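You operate a simulated robot arm through the tools that you are given. There is no shell and no other tool. Be economical: measure what you need, move in short steps, check, and stop when the job is done.

Carry out the task below with a simulated robot arm. There is one attempt and no reset: what you move stays moved.

Task
Count the purple notes, put them back and clear the display.
Fine: at counter 24, on the small note counter; leave the machine on.

It is judged by the outcome, as a careful person would: the job done as asked, and still so three seconds after it is handed in. It fails if anything else is knocked over, pushed out of place, dropped, spilled or broken.

Robot
A 6-joint arm with a two-finger gripper, on a carriage that runs on a rail from [-1.617, -0.007] to [0.723, 0.003] (x, y) and turns from -3.264 to 2.548 rad about z. Base frame: it is fixed where the carriage stands at the start and does not move with it; the origin is on the floor, on the carriage's upright axis, x ahead of it, y to its left, z up. Units: m, rad, N and s.
With the tool pointing down near the work surface it reaches from about 0.54 to 0.96 m from the robot's upright axis, wherever it stands. Its first joint turns from -2.897 to 2.897 rad. Places, roughly: green start key [0.9, -0.5, 0.8]; red clear key [0.8, -0.5, 0.8]; slot of the small note counter [0.8, -0.6, 0.8]; small note counter [0.8, -0.5, 0.8]; small note counter switch [0.7, -0.5, 0.8]. Payload 2.54 kg.
The tool frame sits at the grasp point between the pads (the TCP): z along the fingers, y along the line on which they close. The tips reach 0.023 m beyond it. Largest opening 0.126 m; the body of the gripper starts 0.082 m behind the TCP.
Orientation is that of the tool frame in the base frame, as a unit quaternion [x, y, z, w]. With the fingers straight down and closing along the base's y, the tool's x points along the base's -x, its y along +y and its z along -z.

Tools
- The arm moves only by the tool jog_arm. Its argument "targets" is a list of rows, each an object (a shift or turn left out is 0, a gripper value left out holds the last) with "travel": the shift along the tool's x, y, z in m, a list of three; "rotation": the turn, a rotation vector about the tool's x, y, z in rad, a list of three; "hand": the opening, from 0 (shut) to 1 (fully open). In form: [{"travel": [dx, dy, dz], "rotation": [ax, ay, az], "hand": hand}, ...]. A call has 1 to 10 rows; each row shifts and turns the commanded pose from where the row before left it, along the tool's axes as they then stand. Rows are played at 5 a second. More than 0.05 m and 0.15 rad between two rows, or a gripper value outside its range, and nothing of the call is played. A pose out of reach is approached as far as the arm can. The call stops where the force on the tool passes 40 N (or 10 N more than at its start, if that is more) or the arm is blocked; 0.2 s more then pass. The fingers move at their own pace and stop on an object; they squeeze with about 33 N. The grip force told is the motor's: it shows also when the fingers shut on nothing. Time passes only in rows, and 0.2 s behind the last, so rows that do not move let the fingers close. The reply holds the time, the measured pose of the TCP, the force on the tool along the base axes, the opening and the grip force, in the units named above and with some noise, with the torque about the TCP (base axes, N m) and any sound that the robot's microphone picked up.
- Cameras (640 x 400 px; columns grow to the right, rows downward): "scene" is now at [0.0484, 0.1424, 1.5792]; the picture's right is [-0.66, -0.75, 0.00], its down [-0.39, 0.34, -0.86] and it looks along [0.65, -0.56, -0.51] (base axes); focal length 294 px, centre (320, 200). "wrist" rides on the gripper at [0.082, 0.014, -0.122] in the tool frame; the picture's right is [-0.17, 0.99, 0.00], its down [-0.79, -0.13, -0.60] and it looks along [-0.59, -0.10, 0.80] (tool axes); focal length 243 px, centre (320, 200). There is no depth. A picture from a camera that has moved, and an enlarged one, comes with that camera's place and axes in the base frame and with its lens.
- snapshot(camera): a new picture of that camera. No time passes.
- slide_trunk(by): slides the trunk up (or, below 0, down) by that many m; the arm and the scene camera ride with it, the base frame stays. It gives what a move gives, with no picture.
- roll_base(legs): drives the robot by 1 to 6 legs, each [ahead, left, turn to the left] in m, m and rad, along the robot's own axes; the way and the turn of a leg run together, so that a leg with both is an arc; at most 1.5 m and 3.142 rad a leg. The arm and the cameras ride along, it lands a little off, and it stops where it bumps. It keeps to its track: a leg is cut to what the track allows. It gives what a move gives.
- turn_head(pan, tilt): turns the head with the scene camera to pan (to the left, within 2.094 rad either way) and tilt (down, from -0.506 to 1.204), counted from straight ahead of the robot. It gives what a move gives.
- zoom(camera, box): a new picture of the part [left, top, right, bottom] of that camera's present view, enlarged. No time passes.
- sign_off(): hands the job in; it is judged then, once.

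Go step by step. Nothing tells you exact positions but the pictures and the camera data: compare them with the known pose of the tool, close in by small moves and look again before you grip or let go. The budget is 120 turns and 98 pictures, counting those below and the enlarged ones. Unless the task says otherwise, let go and move clear before handing in, and close with one line.

The tools are called after "Request:" as name(argument=value, ...) on one line, values as JSON. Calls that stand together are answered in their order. jog_arm: Moves the arm, as the interface text tells. Its arguments: {"type":"object","properties":{"targets":{"type":"array","items":{"type":"object","properties":{"travel":{"type":"array","items":{"type":"number"}},"rotation":{"type":"array","items":{"type":"number"}},"hand":{"type":"number"}}}}},"required":["targets"]} The other tools are called the same way: slide_trunk (by) slides the trunk up or down; roll_base (legs) drives the base; turn_head (pan, tilt) turns the head that bears the scene camera; snapshot (camera) takes a picture; zoom (camera, box) takes an enlarged picture of a part of a camera's view; sign_off () hands the job in.

At the start:

```text
clock: 0.0
tcp_pos: [0.4379, -0.3627, 1.1746]
tcp_rot: [0.0, 1.0, -0.001, 0.0]
contact_force: [1.1, 0.6, -0.2]
ft_torque: [0.01, -0.02, 0.01]
grip_width: 0.1261
gripper_force: 0.1
trunk travel left (down, up): [-0.375, 0.115]
robot x, y, heading: [0.0016, -0.0016, -0.004]
head pan, tilt: [-0.717, 0.536]
```

scene: 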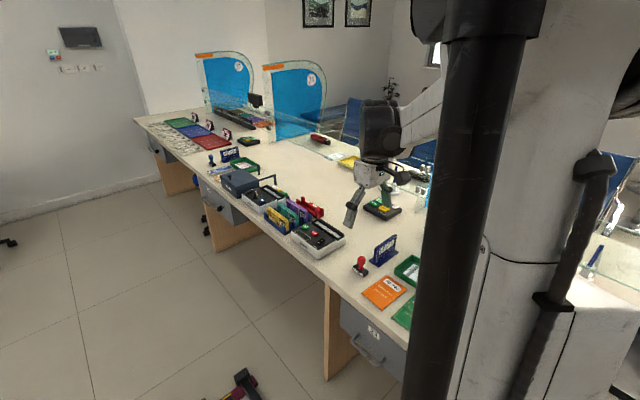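
wrist: 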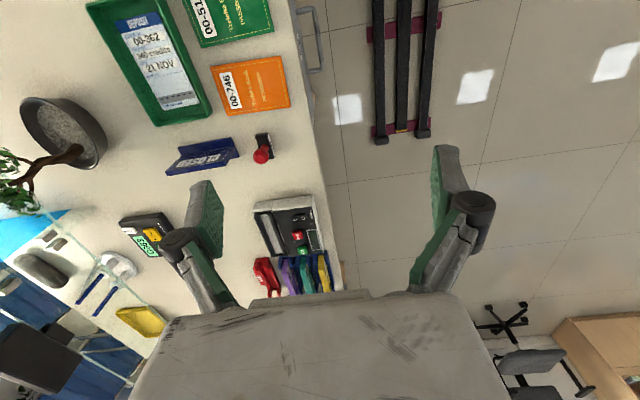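

I see a bank counter with the small note counter and coloured note bundles beside it. I'll look closer at both.

Request:
zoom(camera="scene", box=[200, 150, 440, 300])

Request:
zoom(camera="wrist", box=[230, 180, 350, 300])

```text
2.67 times, centred on (320, 225) of scene
camera zoom: at [0.0484, 0.1424, 1.5792], right [-0.66, -0.75, 0.0], down [-0.39, 0.34, -0.86], along [0.65, -0.56, -0.51], focal length 785 px, centre (320, 133)
```

zoom: 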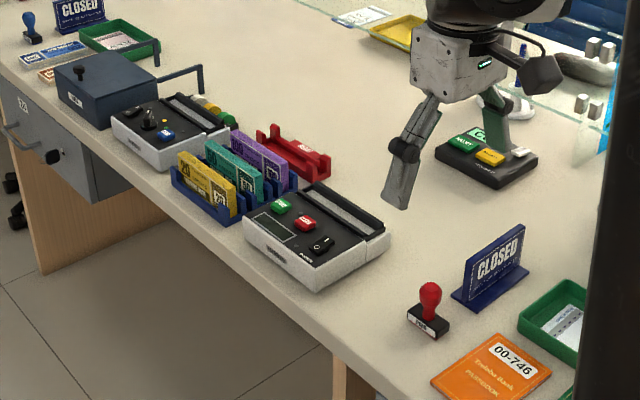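

```text
3.33 times, centred on (290, 240) of wrist
camera zoom: at [0.3563, -0.3488, 1.2956], right [0.17, 0.99, 0.0], down [0.79, -0.13, 0.6], along [0.59, -0.1, -0.8], focal length 809 px, centre (420, 67)
```

zoom: 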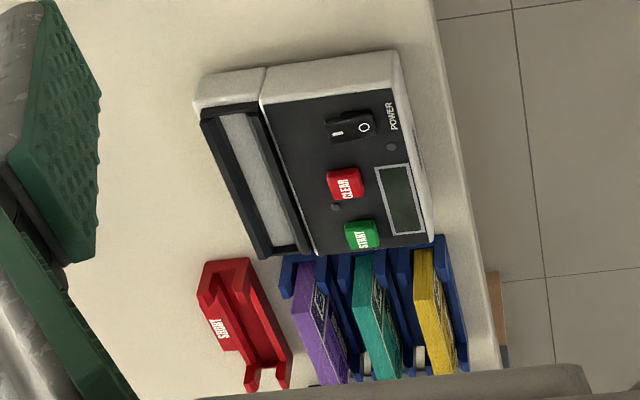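

The machine is at about (0.84, -0.51) and the purple bundle at about (0.96, -0.53), standing in the blue rack. I'll drive ahead along the rail so both are in reach, then look again.

Request:
roll_base(legs=[[0.4, 0, 0]])

Request:
snapshot(camera="wrist")

Request:
snapshot(camera="scene")

```text
clock: 2.5
tcp_pos: [0.8351, -0.3636, 1.1749]
tcp_rot: [0.001, 1.0, 0.0, 0.0]
contact_force: [0.4, -0.7, -0.2]
ft_torque: [0.04, -0.03, 0.01]
grip_width: 0.1259
gripper_force: 0.0
trunk travel left (down, up): [-0.375, 0.115]
robot x, y, heading: [0.3986, 0.004, -0.0]
head pan, tilt: [-0.717, 0.536]
```

```text
93 pictures are left
camera wrist: at [0.7533, -0.3482, 1.2955], right [0.17, 0.99, 0.0], down [0.79, -0.14, 0.6], along [0.59, -0.1, -0.8], focal length 243 px, centre (320, 200)
```

wrist: 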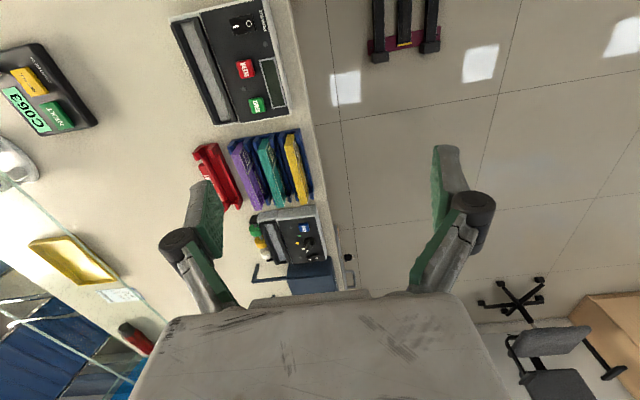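

```text
92 pictures are left
camera scene: at [0.4469, 0.1439, 1.5792], right [-0.66, -0.75, 0.0], down [-0.38, 0.34, -0.86], along [0.65, -0.57, -0.51], focal length 294 px, centre (320, 200)
```

scene: 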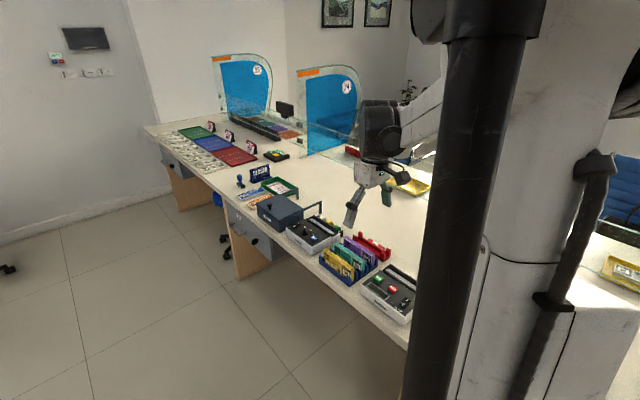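

Request:
zoom(camera="wrist", box=[150, 0, 350, 130])

Request:
zoom(camera="wrist", box=[180, 110, 360, 290])

Request:
zoom(camera="scene", box=[240, 170, 430, 330])

```text
3.08 times, centred on (250, 65) of wrist
camera zoom: at [0.7533, -0.3482, 1.2955], right [0.17, 0.99, 0.0], down [0.79, -0.14, 0.6], along [0.59, -0.1, -0.8], focal length 746 px, centre (535, 615)
```

zoom: 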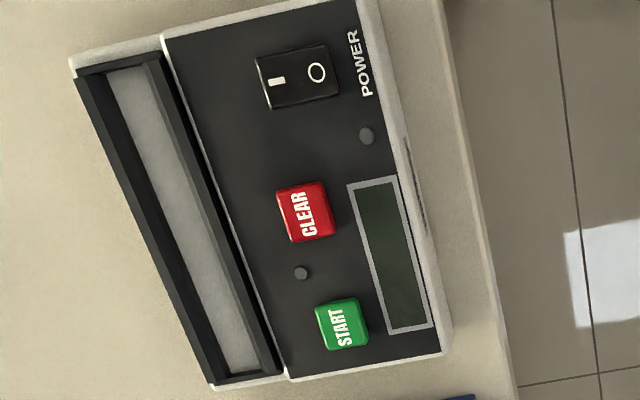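

```text
2.22 times, centred on (270, 200) of wrist
camera zoom: at [0.7533, -0.3482, 1.2955], right [0.17, 0.99, 0.0], down [0.79, -0.14, 0.6], along [0.59, -0.1, -0.8], focal length 539 px, centre (431, 200)
```

zoom: 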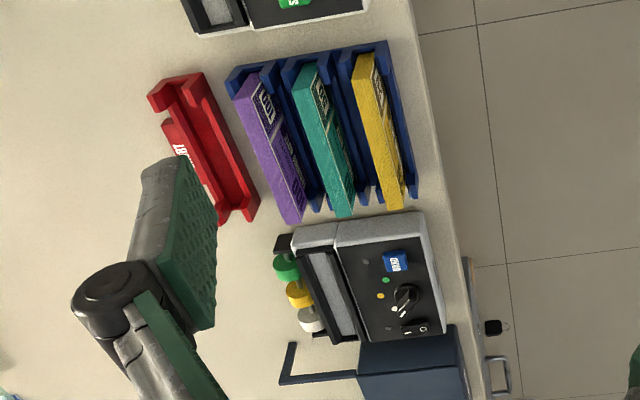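

```text
2.50 times, centred on (335, 250) of scene
camera zoom: at [0.4469, 0.1439, 1.5792], right [-0.66, -0.75, 0.0], down [-0.38, 0.34, -0.86], along [0.65, -0.57, -0.51], focal length 736 px, centre (282, 75)
```

zoom: 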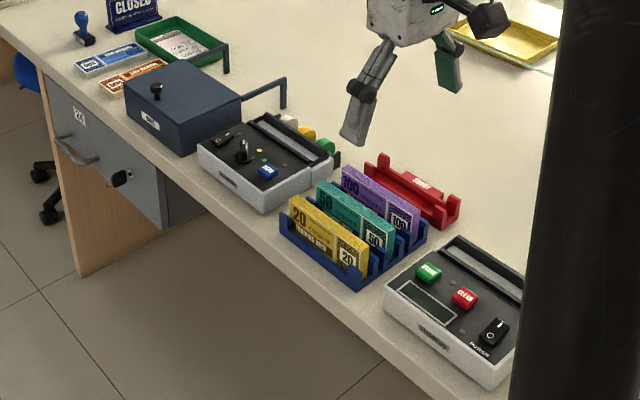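

The machine is square to the base axes, with its display blank (off). The slot runs along x at y≈-0.56, START is at (0.87,-0.49), CLEAR at (0.80,-0.49) and the switch at (0.74,-0.475). I'll close the hand and move above the switch.

Request:
jog_arm(targets=[{"travel": [0.019, -0.0252, 0.03], "hand": 0}, {"travel": [0.019, -0.0252, 0.03]}, {"travel": [0.019, -0.0252, 0.03]}, {"travel": [0.019, -0.0252, 0.03]}, {"travel": [0.019, -0.0252, 0.03]}])

Request:
snapshot(camera="wrist")

Request:
turn_head(pan=-0.95, tilt=0.75)

Request:
snapshot(camera="scene")

```text
clock: 3.7
tcp_pos: [0.7405, -0.4884, 1.0234]
tcp_rot: [0.001, 1.0, 0.0, 0.0]
contact_force: [0.5, 0.4, -0.4]
ft_torque: [-0.04, 0.01, 0.0]
grip_width: 0.0
gripper_force: 28.4
trunk travel left (down, up): [-0.375, 0.115]
robot x, y, heading: [0.3955, 0.0023, 0.0]
head pan, tilt: [-0.717, 0.536]
```

```text
88 pictures are left
camera wrist: at [0.6587, -0.4729, 1.1451], right [0.17, 0.99, 0.0], down [0.79, -0.14, 0.6], along [0.59, -0.1, -0.8], focal length 243 px, centre (320, 200)
```

wrist: 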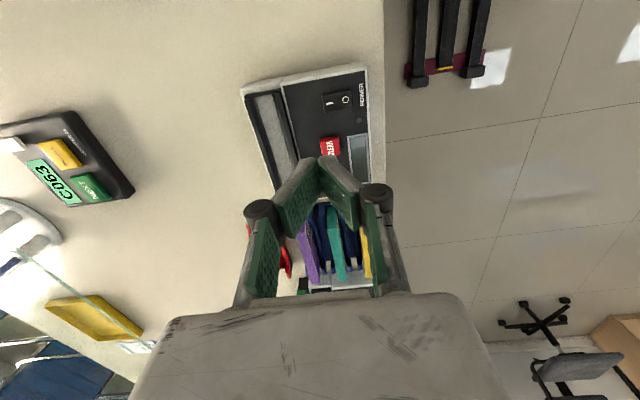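

```text
clock: 4.4
tcp_pos: [0.7411, -0.4868, 1.0246]
tcp_rot: [0.002, 1.0, 0.001, 0.0]
contact_force: [0.1, -0.8, 0.2]
ft_torque: [-0.03, 0.01, 0.0]
grip_width: 0.0001
gripper_force: 28.3
trunk travel left (down, up): [-0.375, 0.115]
robot x, y, heading: [0.3988, 0.0041, -0.0]
head pan, tilt: [-0.949, 0.75]
```

```text
87 pictures are left
camera scene: at [0.427, 0.136, 1.5606], right [-0.81, -0.58, 0.0], down [-0.4, 0.56, -0.73], along [0.42, -0.6, -0.68], focal length 294 px, centre (320, 200)
```

scene: 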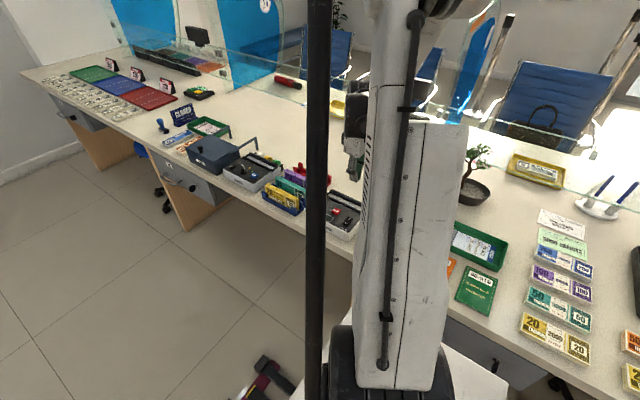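

There are more note bundles farther along the counter, so I'll check the drawer labels and the other notes to be sure which ones belong to counter 24.

Request:
zoom(camera="scene", box=[150, 120, 310, 220])

Request:
zoom(camera="scene", box=[440, 200, 640, 400])

Request:
turn_head(pan=-1.2, tilt=0.75)

Request:
snapshot(camera="scene")

```text
4.00 times, centred on (230, 170) of scene
camera zoom: at [0.427, 0.136, 1.5606], right [-0.81, -0.58, 0.0], down [-0.4, 0.56, -0.73], along [0.42, -0.6, -0.68], focal length 1177 px, centre (680, 320)
```

zoom: 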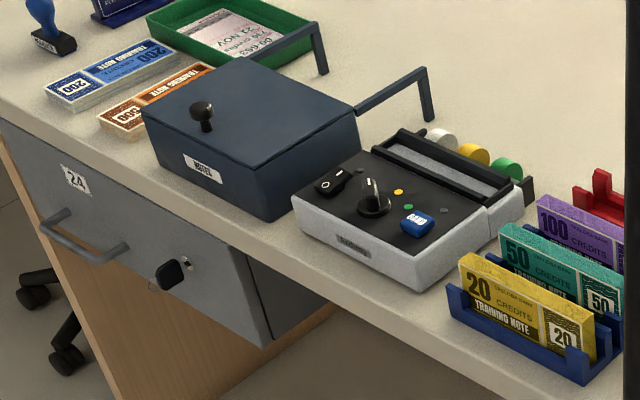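

```text
2.00 times, centred on (540, 300) of scene
camera zoom: at [0.427, 0.136, 1.5606], right [-0.81, -0.58, 0.0], down [-0.4, 0.56, -0.73], along [0.42, -0.6, -0.68], focal length 588 px, centre (-120, 0)
```

zoom: 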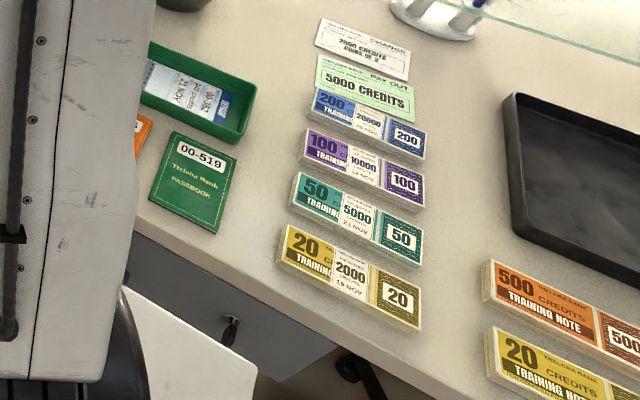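

```text
clock: 5.2
tcp_pos: [0.7417, -0.4881, 1.0245]
tcp_rot: [0.002, 1.0, 0.001, -0.001]
contact_force: [-0.2, 0.3, -0.1]
ft_torque: [0.0, 0.0, -0.02]
grip_width: 0.0001
gripper_force: 28.8
trunk travel left (down, up): [-0.375, 0.115]
robot x, y, heading: [0.4007, 0.0017, -0.0]
head pan, tilt: [-1.201, 0.75]
```

```text
84 pictures are left
camera scene: at [0.4087, 0.1261, 1.5606], right [-0.93, -0.36, 0.0], down [-0.25, 0.64, -0.73], along [0.26, -0.68, -0.68], focal length 294 px, centre (320, 200)
```

scene: 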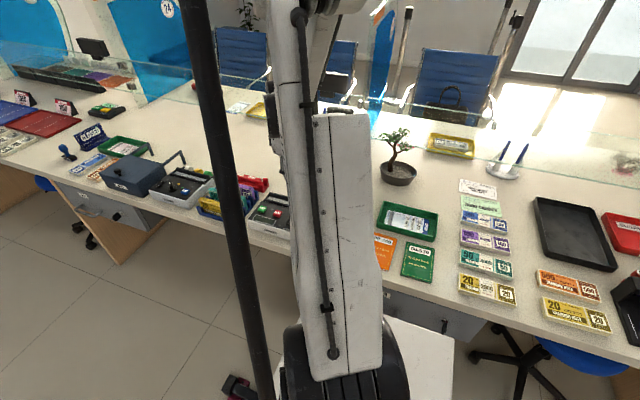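

Drawer 24 is at this station, so the purple bundle in the blue rack is the one (the others are already banded). Now a closer look at the switch.

Request:
zoom(camera="wrist", box=[230, 60, 390, 190])

Request:
turn_head(pan=-0.717, tilt=0.536)

Request:
zoom(camera="scene", box=[300, 200, 430, 340])

```text
3.08 times, centred on (310, 125) of wrist
camera zoom: at [0.6591, -0.4726, 1.1457], right [0.17, 0.99, 0.0], down [0.79, -0.14, 0.6], along [0.59, -0.1, -0.8], focal length 746 px, centre (351, 431)
```

zoom: 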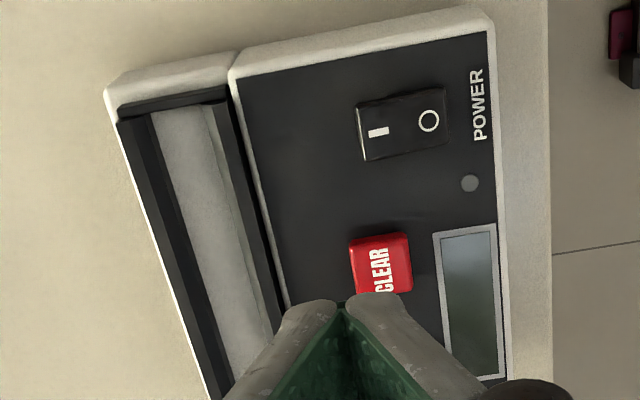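

```text
clock: 6.1
tcp_pos: [0.7409, -0.4875, 1.0252]
tcp_rot: [0.002, 1.0, 0.0, -0.001]
contact_force: [0.8, 0.6, -0.5]
ft_torque: [0.05, -0.02, -0.03]
grip_width: 0.0
gripper_force: 27.9
trunk travel left (down, up): [-0.375, 0.115]
robot x, y, heading: [0.3956, 0.0013, -0.007]
head pan, tilt: [-0.717, 0.536]
```

```text
2.86 times, centred on (365, 270) of scene
camera zoom: at [0.4466, 0.1439, 1.5792], right [-0.66, -0.75, 0.0], down [-0.38, 0.34, -0.86], along [0.65, -0.57, -0.51], focal length 841 px, centre (191, 0)
```

zoom: 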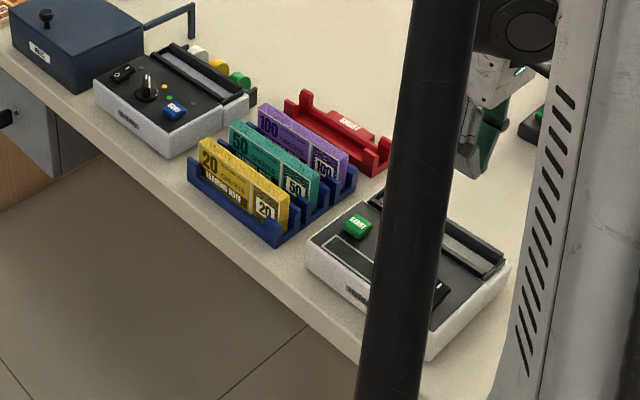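

By triangulation the switch's I mark is at (0.741, -0.475, 0.839). I'll press it gently with the closed fingertips.

Request:
jog_arm(targets=[{"travel": [0, 0.009, 0.045]}, {"travel": [0, 0, 0.045]}, {"travel": [0, 0, 0.045]}, {"travel": [0, 0, 0.015]}, {"travel": [0, 0, 0.004]}, {"travel": [0, 0, 0.004]}, {"travel": [0, 0, 0.004]}])

Request:
zoom(camera="wrist", box=[200, 80, 440, 230])

```text
clock: 7.7
tcp_pos: [0.7396, -0.481, 0.8629]
tcp_rot: [0.002, 1.0, -0.001, 0.001]
contact_force: [0.4, -0.7, 3.9]
ft_torque: [-0.01, 0.02, 0.04]
grip_width: 0.0
gripper_force: 27.9
trunk travel left (down, up): [-0.375, 0.115]
robot x, y, heading: [0.3998, -0.0004, 0.0]
head pan, tilt: [-0.717, 0.536]
```

```text
2.67 times, centred on (320, 155) of wrist
camera zoom: at [0.6572, -0.4655, 0.9836], right [0.17, 0.99, 0.0], down [0.79, -0.14, 0.6], along [0.59, -0.1, -0.8], focal length 647 px, centre (320, 320)
```

zoom: 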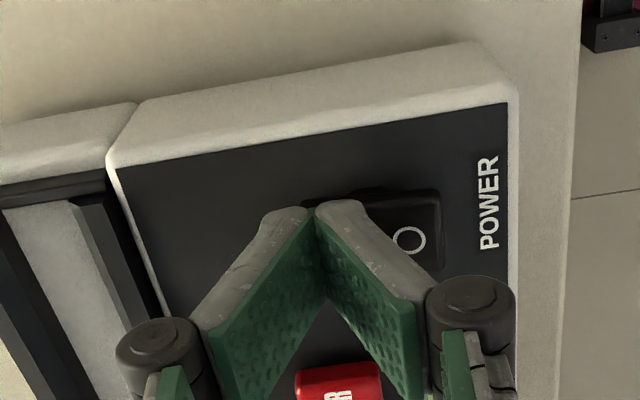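

Contact is starting, at 3.9 N on the I side. I'll press a few millimetres further.

Request:
jog_arm(targets=[{"travel": [0, 0, 0.003]}, {"travel": [0, 0, 0.003]}, {"travel": [0, 0, 0.003]}])

Request:
zoom(camera="wrist", box=[200, 80, 440, 230])

```text
clock: 8.2
tcp_pos: [0.7387, -0.4814, 0.8631]
tcp_rot: [0.002, 1.0, -0.003, 0.001]
contact_force: [-0.6, -0.8, 28.2]
ft_torque: [0.19, 0.02, -0.01]
grip_width: 0.0
gripper_force: 28.5
trunk travel left (down, up): [-0.375, 0.115]
robot x, y, heading: [0.3964, 0.0001, -0.002]
head pan, tilt: [-0.717, 0.536]
stopped in row 2: the force on the tool passed its limit at 50 N (the readings are from after the stop); the commanded pose is now the measured one
```

```text
2.67 times, centred on (320, 155) of wrist
camera zoom: at [0.657, -0.4651, 0.9832], right [0.17, 0.99, 0.0], down [0.79, -0.13, 0.6], along [0.59, -0.1, -0.8], focal length 647 px, centre (320, 320)
```

zoom: 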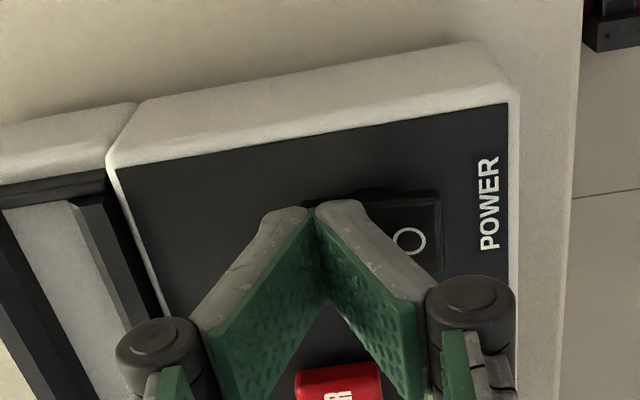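

The switch went solid. I'll lift off and check the lamp and display.

Request:
jog_arm(targets=[{"travel": [0, 0, -0.04]}, {"travel": [0.0, 0, -0.05]}, {"travel": [0, 0, -0.05]}])

Request:
zoom(camera="wrist", box=[230, 60, 390, 190])

```text
clock: 9.0
tcp_pos: [0.7406, -0.4811, 0.9998]
tcp_rot: [0.001, 1.0, -0.001, -0.001]
contact_force: [-0.6, -1.2, 0.4]
ft_torque: [0.03, 0.03, 0.0]
grip_width: 0.0
gripper_force: 28.5
trunk travel left (down, up): [-0.375, 0.115]
robot x, y, heading: [0.4009, 0.0044, 0.001]
head pan, tilt: [-0.717, 0.536]
```

```text
3.08 times, centred on (310, 125) of wrist
camera zoom: at [0.6582, -0.4665, 1.1204], right [0.17, 0.99, 0.0], down [0.79, -0.13, 0.6], along [0.59, -0.1, -0.8], focal length 746 px, centre (351, 431)
```

zoom: 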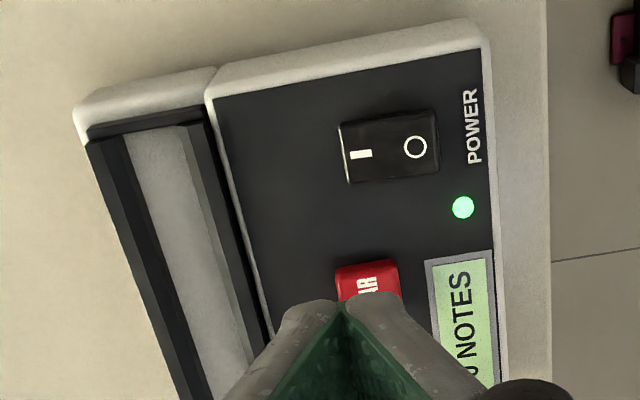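

The power is on; the lamp is lit and the display reads "NO NOTES". Next I'll move above the purple bundle.

Request:
jog_arm(targets=[{"travel": [-0.044, -0.011, -0.015]}, {"travel": [-0.044, -0.011, -0.015]}, {"travel": [-0.044, -0.011, -0.015]}, {"travel": [-0.044, -0.011, -0.015]}, {"travel": [-0.044, -0.011, -0.015], "hand": 0.35}, {}, {}])

Request:
snapshot(camera="wrist")

Request:
zoom(camera="scene", box=[300, 200, 430, 340])

```text
clock: 10.6
tcp_pos: [0.9601, -0.5351, 1.0765]
tcp_rot: [0.002, 1.0, 0.0, 0.001]
contact_force: [-0.2, -0.4, 0.6]
ft_torque: [-0.02, -0.04, 0.03]
grip_width: 0.044
gripper_force: 0.0
trunk travel left (down, up): [-0.375, 0.115]
robot x, y, heading: [0.3971, 0.0014, -0.002]
head pan, tilt: [-0.717, 0.536]
```

```text
78 pictures are left
camera wrist: at [0.8779, -0.5204, 1.1969], right [0.17, 0.99, 0.0], down [0.79, -0.13, 0.6], along [0.59, -0.1, -0.8], focal length 243 px, centre (320, 200)
```

wrist: 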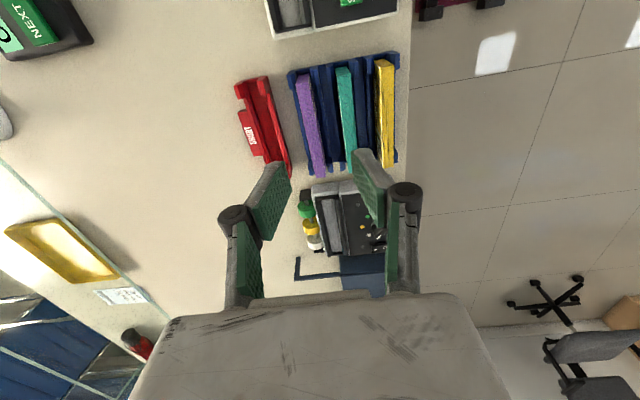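

```text
2.86 times, centred on (365, 270) of scene
camera zoom: at [0.4464, 0.1442, 1.5792], right [-0.66, -0.75, 0.0], down [-0.38, 0.34, -0.86], along [0.65, -0.57, -0.51], focal length 841 px, centre (191, 0)
```

zoom: 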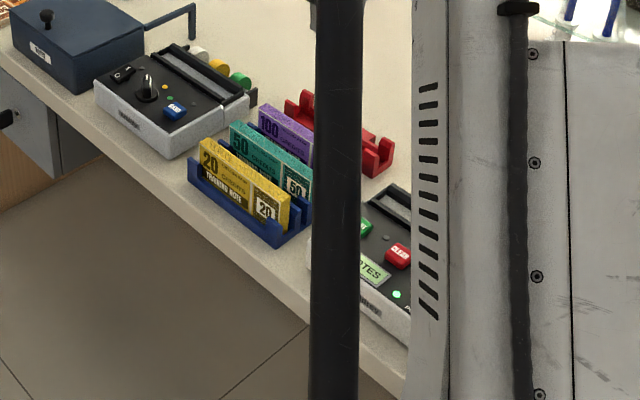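

Request:
zoom(camera="wrist", box=[220, 40, 420, 190])

```text
2.67 times, centred on (320, 115) of wrist
camera zoom: at [0.8779, -0.5204, 1.1969], right [0.17, 0.99, 0.0], down [0.79, -0.13, 0.6], along [0.59, -0.1, -0.8], focal length 647 px, centre (320, 427)
```

zoom: 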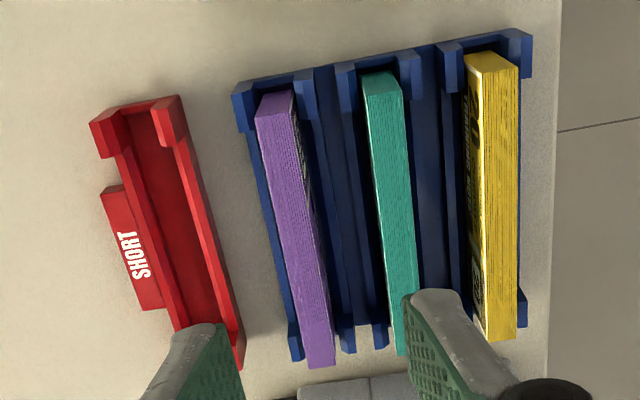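

By triangulation the purple bundle's top is at about z 0.835, y -0.555, with x running from 0.935 to 1.088. I'll move above its centre and lower partway to check alignment.

Request:
jog_arm(targets=[{"travel": [-0.025, -0.01, 0.03]}, {"travel": [-0.025, -0.01, 0.03]}, {"travel": [0, 0, 0.04]}, {"travel": [0, 0, 0.04]}])

Request:
snapshot(camera="wrist")

Request:
zoom(camera="scene", box=[300, 180, 430, 310])

```text
clock: 11.6
tcp_pos: [1.0083, -0.5579, 0.938]
tcp_rot: [0.001, 1.0, -0.001, 0.001]
contact_force: [-1.1, 0.1, 0.9]
ft_torque: [0.03, 0.0, -0.02]
grip_width: 0.0444
gripper_force: 0.0
trunk travel left (down, up): [-0.375, 0.115]
robot x, y, heading: [0.3969, -0.0002, -0.004]
head pan, tilt: [-0.717, 0.536]
```

```text
75 pictures are left
camera wrist: at [0.9267, -0.5418, 1.0582], right [0.17, 0.99, 0.0], down [0.79, -0.13, 0.6], along [0.59, -0.1, -0.8], focal length 243 px, centre (320, 200)
```

wrist: 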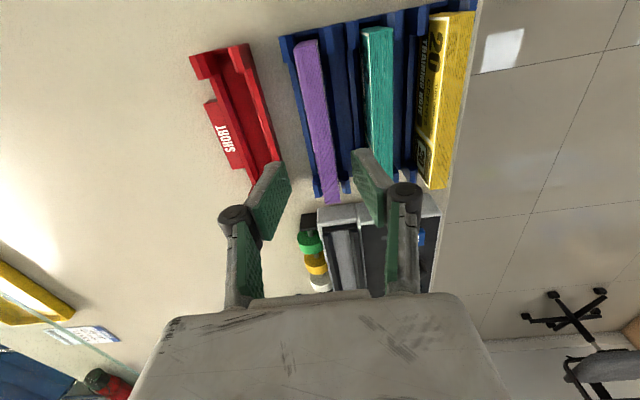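

```text
3.08 times, centred on (365, 245) of scene
camera zoom: at [0.4466, 0.1442, 1.5792], right [-0.66, -0.75, 0.0], down [-0.38, 0.34, -0.86], along [0.65, -0.57, -0.51], focal length 905 px, centre (182, 62)
```

zoom: 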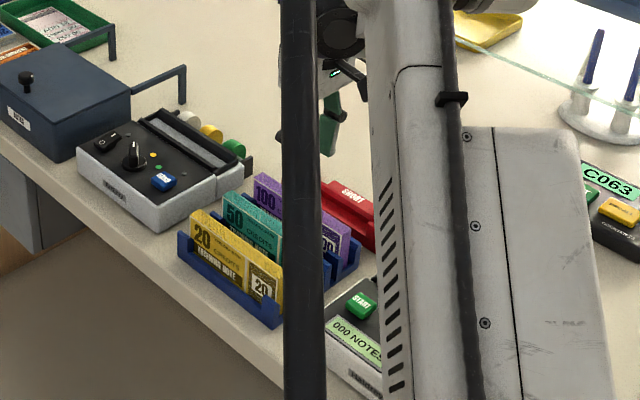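

The bundle is centred between the fingers. I'll lower to about z 0.832 and close on it.

Request:
jog_arm(targets=[{"travel": [-0.004, 0, 0.04]}, {"travel": [0, 0.001, 0.04]}, {"travel": [0, 0, 0.015]}, {"travel": [0, 0, 0.011]}, {}])

Request:
snapshot(camera="wrist")

```text
clock: 12.8
tcp_pos: [1.0127, -0.5568, 0.8305]
tcp_rot: [0.003, 1.0, -0.001, 0.0]
contact_force: [0.0, 0.6, -0.3]
ft_torque: [0.03, 0.02, -0.02]
grip_width: 0.0442
gripper_force: 0.1
trunk travel left (down, up): [-0.375, 0.115]
robot x, y, heading: [0.3981, 0.0024, -0.002]
head pan, tilt: [-0.717, 0.536]
```

```text
73 pictures are left
camera wrist: at [0.9315, -0.5408, 0.9512], right [0.17, 0.99, 0.0], down [0.79, -0.13, 0.6], along [0.59, -0.1, -0.8], focal length 243 px, centre (320, 200)
```

wrist: 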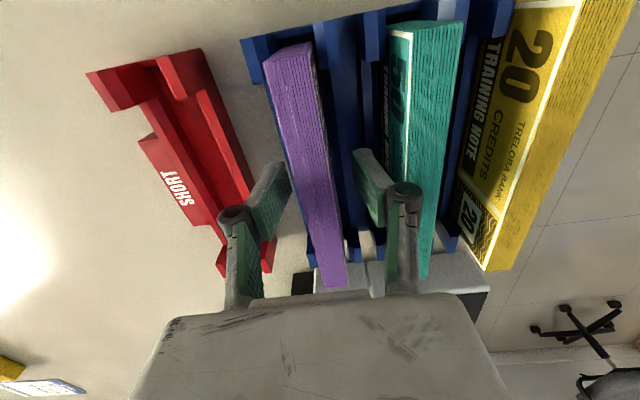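

The fingers straddle the bundle, clear of the teal one. I'll close the hand.

Request:
jog_arm(targets=[{"hand": 0}, {}, {}, {}])

Request:
snapshot(camera="wrist")

```text
clock: 13.8
tcp_pos: [1.0141, -0.555, 0.8314]
tcp_rot: [0.002, 1.0, -0.001, 0.0]
contact_force: [-0.7, 0.3, 0.0]
ft_torque: [-0.02, 0.01, -0.03]
grip_width: 0.0183
gripper_force: 32.7
trunk travel left (down, up): [-0.375, 0.115]
robot x, y, heading: [0.3975, 0.0037, -0.002]
head pan, tilt: [-0.717, 0.536]
```

```text
72 pictures are left
camera wrist: at [0.9315, -0.5408, 0.9515], right [0.17, 0.99, 0.0], down [0.79, -0.13, 0.6], along [0.59, -0.1, -0.8], focal length 243 px, centre (320, 200)
```

wrist: 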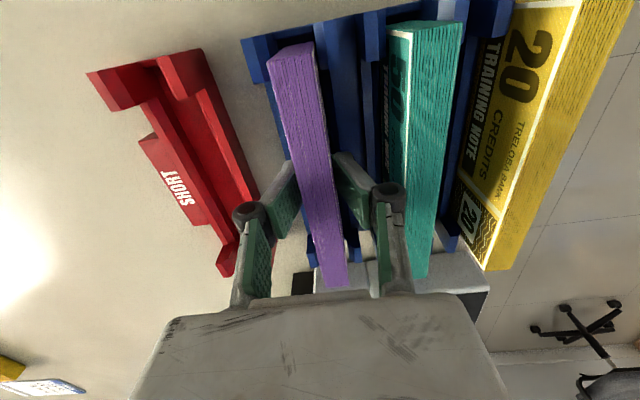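

The bundle is gripped at 18 mm, with the seated pose at TCP (1.013, -0.556, 0.831). I'll lift it straight up.

Request:
jog_arm(targets=[{"travel": [0, 0, -0.02]}, {"travel": [0, 0, -0.03]}, {"travel": [0, 0, -0.04]}, {"travel": [0, 0, -0.04]}, {}])

Request:
snapshot(camera="wrist")

Request:
zoom(camera="scene", box=[280, 150, 450, 310])

```text
clock: 15.0
tcp_pos: [1.0122, -0.5554, 0.9607]
tcp_rot: [0.002, 1.0, -0.001, 0.001]
contact_force: [0.2, 0.0, -0.3]
ft_torque: [0.0, -0.02, 0.03]
grip_width: 0.0186
gripper_force: 33.1
trunk travel left (down, up): [-0.375, 0.115]
robot x, y, heading: [0.3975, 0.0035, -0.003]
head pan, tilt: [-0.717, 0.536]
```

```text
71 pictures are left
camera wrist: at [0.9304, -0.541, 1.0824], right [0.17, 0.99, 0.0], down [0.79, -0.13, 0.6], along [0.59, -0.1, -0.8], focal length 243 px, centre (320, 200)
```

wrist: 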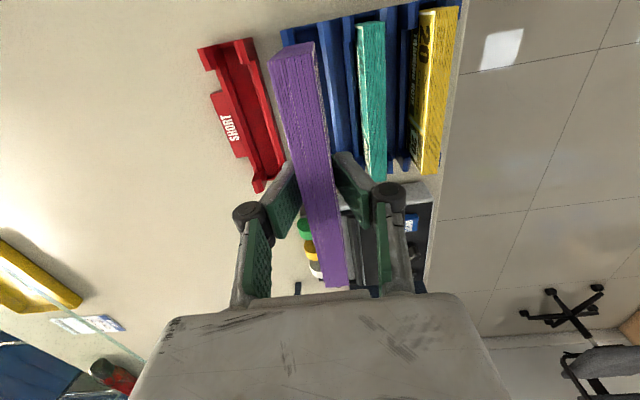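

```text
2.50 times, centred on (365, 230) of scene
camera zoom: at [0.4466, 0.1442, 1.5792], right [-0.66, -0.75, 0.0], down [-0.38, 0.34, -0.86], along [0.65, -0.57, -0.51], focal length 736 px, centre (208, 125)
```

zoom: 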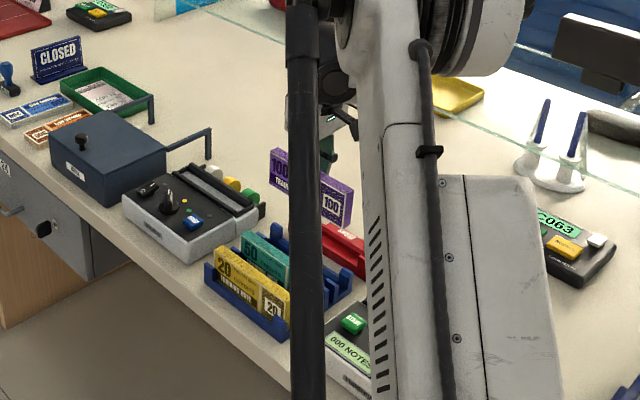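

The bundle is up and level. I'll carry it over to above the slot (x≈0.80, y≈-0.552), staying high.

Request:
jog_arm(targets=[{"travel": [0.0422, 0.0005, 0]}, {"travel": [0.0422, 0.0005, 0]}, {"travel": [0.0422, 0.0005, 0]}, {"travel": [0.0422, 0.0005, 0]}, {"travel": [0.0422, 0.0005, 0]}, {}])

Request:
snapshot(camera="wrist")

Request:
turn_head(pan=-0.85, tilt=0.7)

Request:
snapshot(camera="scene")

```text
clock: 16.4
tcp_pos: [0.8017, -0.5545, 0.9606]
tcp_rot: [0.002, 1.0, -0.001, 0.0]
contact_force: [-0.3, -0.4, -0.9]
ft_torque: [0.0, -0.04, 0.02]
grip_width: 0.0184
gripper_force: 33.4
trunk travel left (down, up): [-0.375, 0.115]
robot x, y, heading: [0.3962, 0.0002, -0.001]
head pan, tilt: [-0.717, 0.536]
```

```text
69 pictures are left
camera wrist: at [0.7197, -0.5389, 1.0809], right [0.17, 0.99, 0.0], down [0.79, -0.13, 0.6], along [0.59, -0.1, -0.8], focal length 243 px, centre (320, 200)
```

wrist: 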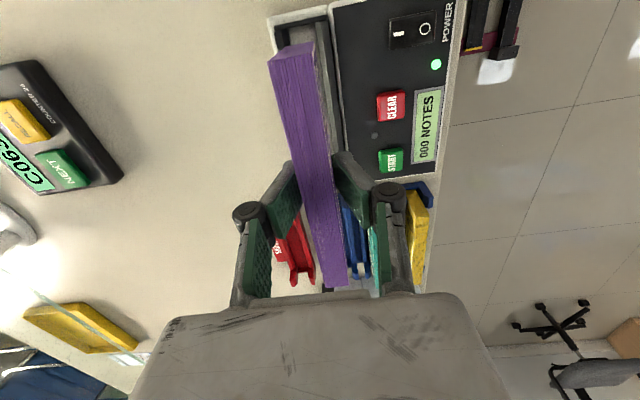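

```text
clock: 17.1
tcp_pos: [0.8034, -0.5545, 0.9602]
tcp_rot: [0.002, 1.0, 0.0, 0.0]
contact_force: [0.2, -0.5, -1.3]
ft_torque: [0.02, -0.01, -0.02]
grip_width: 0.0186
gripper_force: 32.9
trunk travel left (down, up): [-0.375, 0.115]
robot x, y, heading: [0.3962, 0.002, -0.004]
head pan, tilt: [-0.85, 0.7]
```

```text
68 pictures are left
camera scene: at [0.435, 0.1394, 1.5649], right [-0.75, -0.66, 0.0], down [-0.42, 0.48, -0.77], along [0.5, -0.58, -0.64], focal length 294 px, centre (320, 200)
```

scene: 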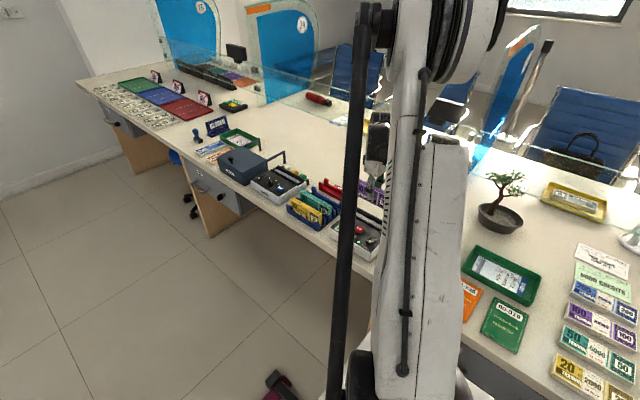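

Request:
zoom(camera="wrist", box=[250, 0, 410, 120])

Request:
zoom(camera="scene", box=[320, 130, 420, 280])

```text
3.33 times, centred on (330, 60) of wrist
camera zoom: at [0.7202, -0.5389, 1.0808], right [0.17, 0.99, 0.0], down [0.79, -0.13, 0.6], along [0.59, -0.1, -0.8], focal length 809 px, centre (287, 667)
```

zoom: 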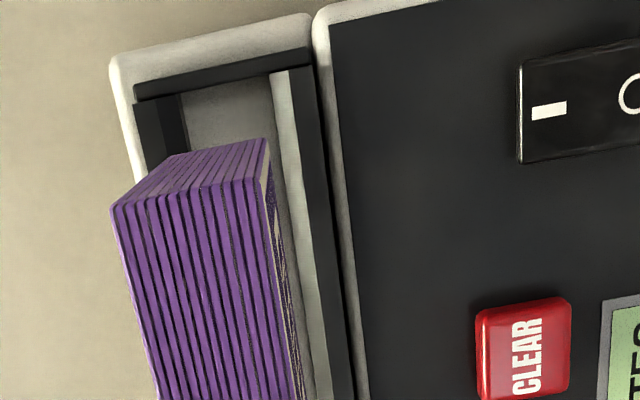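

```text
2.67 times, centred on (370, 205) of scene
camera zoom: at [0.435, 0.1394, 1.5649], right [-0.75, -0.66, 0.0], down [-0.42, 0.48, -0.77], along [0.5, -0.58, -0.64], focal length 785 px, centre (187, 187)
```

zoom: 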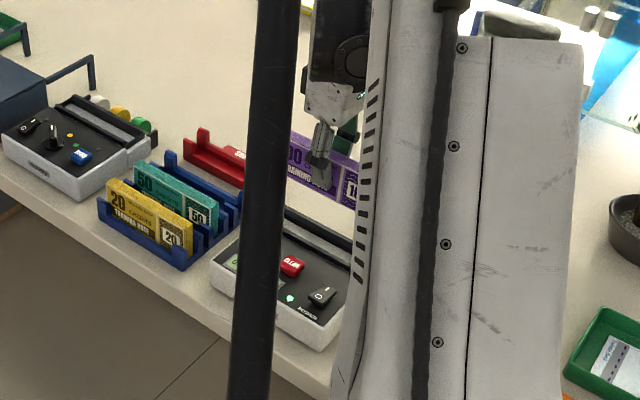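

The near-end view is clear. The bundle's near end is at x≈0.7305, against the slot's near wall at 0.722, and it's centred in y. I'll shift 4 mm toward -x and lower to just above the rim.

Request:
jog_arm(targets=[{"travel": [0.004, 0, 0.02]}, {"travel": [0, 0, 0.02]}, {"travel": [0, 0, 0.015]}, {}])

Request:
zoom(camera="wrist", box=[250, 0, 410, 120])

Request:
snapshot(camera="wrist")

```text
clock: 18.1
tcp_pos: [0.7982, -0.5526, 0.9047]
tcp_rot: [0.001, 1.0, -0.001, -0.001]
contact_force: [0.4, 0.2, -1.4]
ft_torque: [-0.01, -0.02, -0.01]
grip_width: 0.0185
gripper_force: 32.7
trunk travel left (down, up): [-0.375, 0.115]
robot x, y, heading: [0.395, 0.0017, -0.007]
head pan, tilt: [-0.85, 0.7]
```

```text
3.33 times, centred on (330, 60) of wrist
camera zoom: at [0.7156, -0.5373, 1.0255], right [0.17, 0.99, 0.0], down [0.79, -0.13, 0.6], along [0.59, -0.1, -0.8], focal length 809 px, centre (287, 667)
```

zoom: 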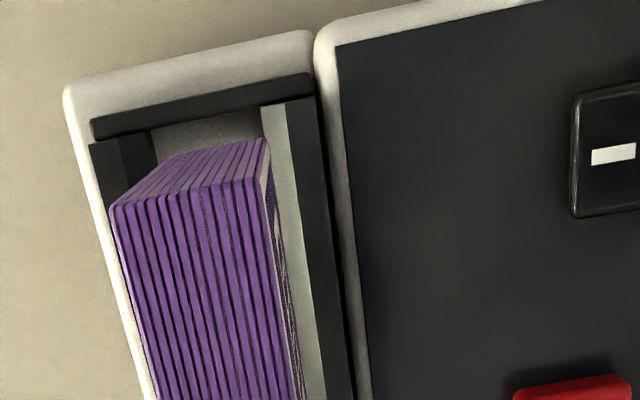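

```text
64 pictures are left
camera wrist: at [0.7156, -0.5373, 1.0255], right [0.17, 0.99, 0.0], down [0.79, -0.13, 0.6], along [0.59, -0.1, -0.8], focal length 243 px, centre (320, 200)
```

wrist: 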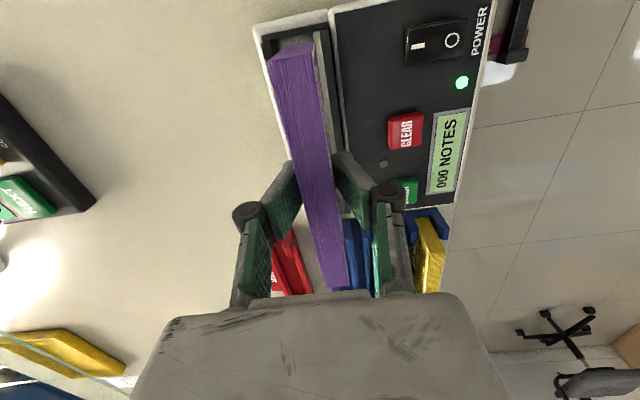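

Alignment looks good, with about 5 mm clearance each side. I'll lower in small steps until it seats.

Request:
jog_arm(targets=[{"travel": [0, 0, 0.006]}, {"travel": [0, 0, 0.006]}, {"travel": [0, 0, 0.006]}, {"travel": [0, 0, 0.006]}, {}])

Request:
zoom(camera="wrist", box=[230, 0, 430, 150])

```text
clock: 19.3
tcp_pos: [0.7973, -0.5533, 0.8804]
tcp_rot: [0.002, 1.0, -0.001, -0.001]
contact_force: [0.3, -0.3, -0.9]
ft_torque: [0.0, 0.02, 0.01]
grip_width: 0.0186
gripper_force: 33.2
trunk travel left (down, up): [-0.375, 0.115]
robot x, y, heading: [0.393, 0.0045, -0.004]
head pan, tilt: [-0.85, 0.7]
```

```text
2.67 times, centred on (330, 75) of wrist
camera zoom: at [0.7163, -0.5377, 1.0014], right [0.17, 0.99, 0.0], down [0.79, -0.13, 0.6], along [0.59, -0.1, -0.8], focal length 647 px, centre (293, 533)
```

zoom: 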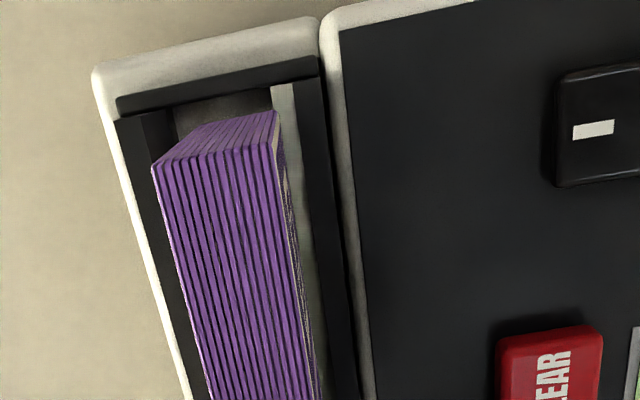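

It's going in freely, so I'll keep lowering.

Request:
jog_arm(targets=[{"travel": [0, 0, 0.005]}, {"travel": [0, 0, 0.005]}, {"travel": [0, 0, 0.005]}, {}])

Request:
zoom(camera="wrist", box=[200, 0, 440, 200])

```text
clock: 20.3
tcp_pos: [0.7977, -0.553, 0.8665]
tcp_rot: [0.001, 1.0, -0.001, 0.001]
contact_force: [0.6, -11.5, 5.8]
ft_torque: [-0.36, -0.33, 0.31]
grip_width: 0.0187
gripper_force: 33.1
trunk travel left (down, up): [-0.375, 0.115]
robot x, y, heading: [0.3989, 0.0005, -0.009]
head pan, tilt: [-0.85, 0.7]
```

```text
2.00 times, centred on (320, 100) of wrist
camera zoom: at [0.7153, -0.538, 0.9865], right [0.17, 0.99, 0.0], down [0.79, -0.13, 0.6], along [0.59, -0.1, -0.8], focal length 485 px, centre (320, 400)
```

zoom: 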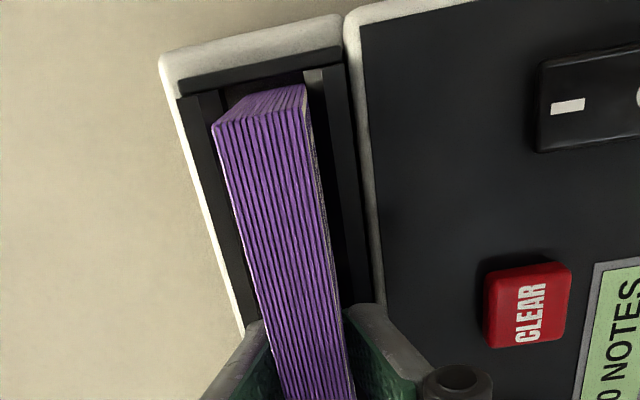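

The bundle's bottom is bearing on the sloped +y wall. I'll ease 3 mm toward -y and then lower a little.

Request:
jog_arm(targets=[{"travel": [0, -0.0015, 0]}, {"travel": [0, -0.0015, 0]}, {}])

Request:
zoom(camera="wrist", box=[240, 20, 400, 180])

```text
clock: 21.1
tcp_pos: [0.7975, -0.5544, 0.8658]
tcp_rot: [0.001, 1.0, 0.0, 0.0]
contact_force: [0.0, 0.2, -1.4]
ft_torque: [0.01, -0.01, 0.01]
grip_width: 0.0188
gripper_force: 33.6
trunk travel left (down, up): [-0.375, 0.115]
robot x, y, heading: [0.3986, 0.0038, -0.003]
head pan, tilt: [-0.85, 0.7]
```

```text
2.50 times, centred on (320, 100) of wrist
camera zoom: at [0.7162, -0.54, 0.9867], right [0.17, 0.99, 0.0], down [0.79, -0.13, 0.6], along [0.59, -0.1, -0.8], focal length 606 px, centre (320, 450)
```

zoom: 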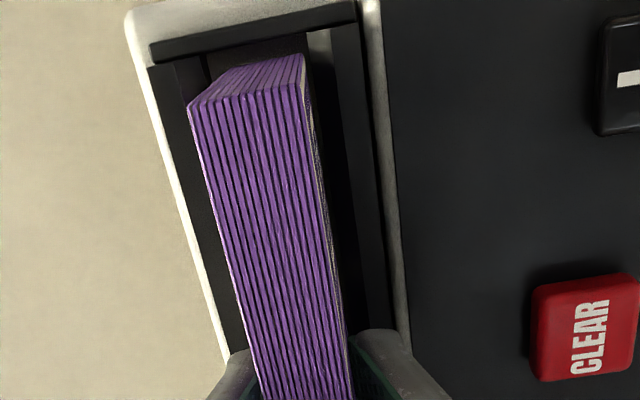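

Free again. I'll keep lowering in 2 mm steps.

Request:
jog_arm(targets=[{"travel": [0, 0, 0.002]}, {"travel": [0, 0, 0.002]}, {"travel": [0, 0, 0.002]}, {}])

```text
clock: 22.1
tcp_pos: [0.7966, -0.5551, 0.8614]
tcp_rot: [0.002, 1.0, 0.0, 0.001]
contact_force: [4.7, -3.6, 31.9]
ft_torque: [-0.08, -0.15, 0.08]
grip_width: 0.0186
gripper_force: 33.6
trunk travel left (down, up): [-0.375, 0.115]
robot x, y, heading: [0.399, 0.0027, 0.001]
head pan, tilt: [-0.85, 0.7]
```

There's firm contact, so it's on the floor of the slot (or the fingers are at the rim). I'll relieve the load, look, and then open.

Request:
jog_arm(targets=[{"travel": [0, 0, -0.002]}, {}])

Request:
zoom(camera="wrist", box=[200, 20, 440, 220])

```text
clock: 22.7
tcp_pos: [0.7978, -0.5559, 0.8616]
tcp_rot: [0.002, 1.0, -0.001, 0.0]
contact_force: [-0.5, 0.1, -1.2]
ft_torque: [0.01, -0.01, 0.0]
grip_width: 0.0188
gripper_force: 33.4
trunk travel left (down, up): [-0.375, 0.115]
robot x, y, heading: [0.3983, 0.0027, -0.002]
head pan, tilt: [-0.85, 0.7]
```

```text
2.00 times, centred on (320, 120) of wrist
camera zoom: at [0.7158, -0.5405, 0.9825], right [0.17, 0.99, 0.0], down [0.79, -0.13, 0.6], along [0.59, -0.1, -0.8], focal length 485 px, centre (320, 360)
```

zoom: 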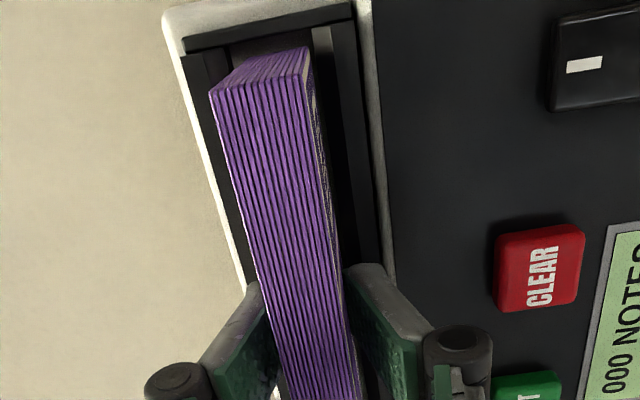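

Unloaded; now I'll open the hand a bit to let the bundle stand in the slot.

Request:
jog_arm(targets=[{"hand": 0.25}, {"hand": 0.35}, {}, {}])

Request:
zoom(camera="wrist", box=[200, 20, 440, 220])

```text
clock: 23.7
tcp_pos: [0.7988, -0.5562, 0.8616]
tcp_rot: [0.001, 1.0, 0.0, -0.001]
contact_force: [0.0, 0.7, -0.3]
ft_torque: [0.03, -0.04, 0.01]
grip_width: 0.0442
gripper_force: 0.1
trunk travel left (down, up): [-0.375, 0.115]
robot x, y, heading: [0.3987, 0.0046, -0.006]
head pan, tilt: [-0.85, 0.7]
```

```text
2.00 times, centred on (320, 120) of wrist
camera zoom: at [0.716, -0.5405, 0.983], right [0.17, 0.99, 0.0], down [0.79, -0.13, 0.6], along [0.59, -0.1, -0.8], focal length 485 px, centre (320, 360)
```

zoom: 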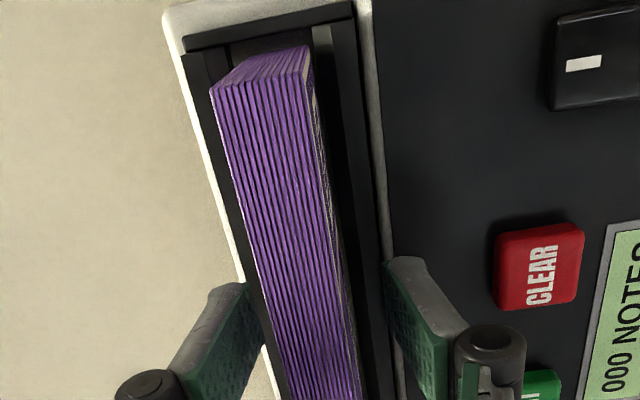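

The bundle stands upright in the slot. I'll rise clear, move over START, and close the hand.

Request:
jog_arm(targets=[{"travel": [0, 0, -0.04]}, {"travel": [0, 0, -0.04]}, {"travel": [0, 0, -0.04]}, {"travel": [-0.03, 0.039, 0], "hand": 0}, {"travel": [-0.03, 0.039, 0]}, {}, {}])

Request:
snapshot(camera="wrist")

Request:
zoom(camera="scene", box=[320, 130, 420, 280])

```text
clock: 25.3
tcp_pos: [0.8571, -0.4776, 0.9823]
tcp_rot: [0.002, 1.0, -0.001, 0.0]
contact_force: [-0.6, -0.3, 0.6]
ft_torque: [0.03, 0.01, 0.01]
grip_width: 0.0001
gripper_force: 28.3
trunk travel left (down, up): [-0.375, 0.115]
robot x, y, heading: [0.3954, 0.0037, -0.004]
head pan, tilt: [-0.85, 0.7]
```

```text
58 pictures are left
camera wrist: at [0.7749, -0.4622, 1.1032], right [0.17, 0.99, 0.0], down [0.79, -0.13, 0.6], along [0.59, -0.1, -0.8], focal length 243 px, centre (320, 200)
```

wrist: 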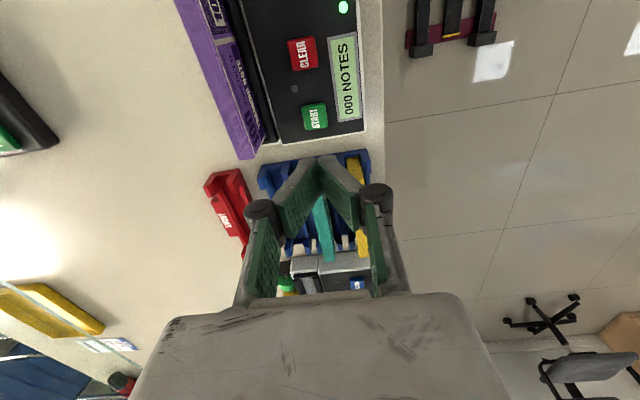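

```text
2.67 times, centred on (370, 205) of scene
camera zoom: at [0.4347, 0.139, 1.5649], right [-0.75, -0.66, 0.0], down [-0.42, 0.49, -0.76], along [0.5, -0.58, -0.64], focal length 785 px, centre (187, 187)
```

zoom: 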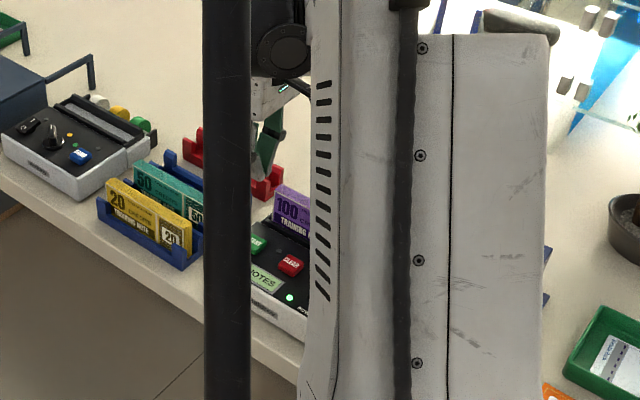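

START is at (0.858, -0.482). I'll press it.

Request:
jog_arm(targets=[{"travel": [0, -0.001, 0.04]}, {"travel": [0, 0, 0.04]}, {"travel": [0, 0, 0.03]}, {"travel": [0, 0, 0.005]}, {"travel": [0, 0, 0.003]}, {"travel": [0, 0, 0.003]}])

Request:
zoom(camera="wrist", box=[160, 0, 480, 240])

```text
clock: 26.7
tcp_pos: [0.8584, -0.4785, 0.8608]
tcp_rot: [0.002, 1.0, -0.001, 0.001]
contact_force: [0.8, 0.0, 2.1]
ft_torque: [-0.01, -0.01, 0.01]
grip_width: 0.0062
gripper_force: 27.8
trunk travel left (down, up): [-0.375, 0.115]
robot x, y, heading: [0.4014, 0.0007, 0.001]
head pan, tilt: [-0.85, 0.7]
heard: click
```

```text
1.67 times, centred on (320, 120) of wrist
camera zoom: at [0.7766, -0.4638, 0.9817], right [0.17, 0.99, 0.0], down [0.79, -0.13, 0.6], along [0.59, -0.1, -0.8], focal length 404 px, centre (320, 333)
```

zoom: 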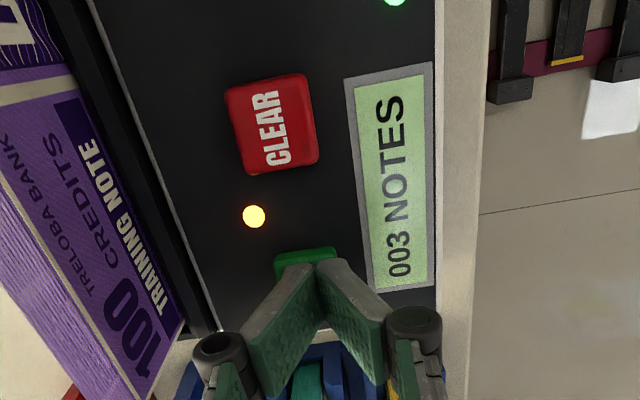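

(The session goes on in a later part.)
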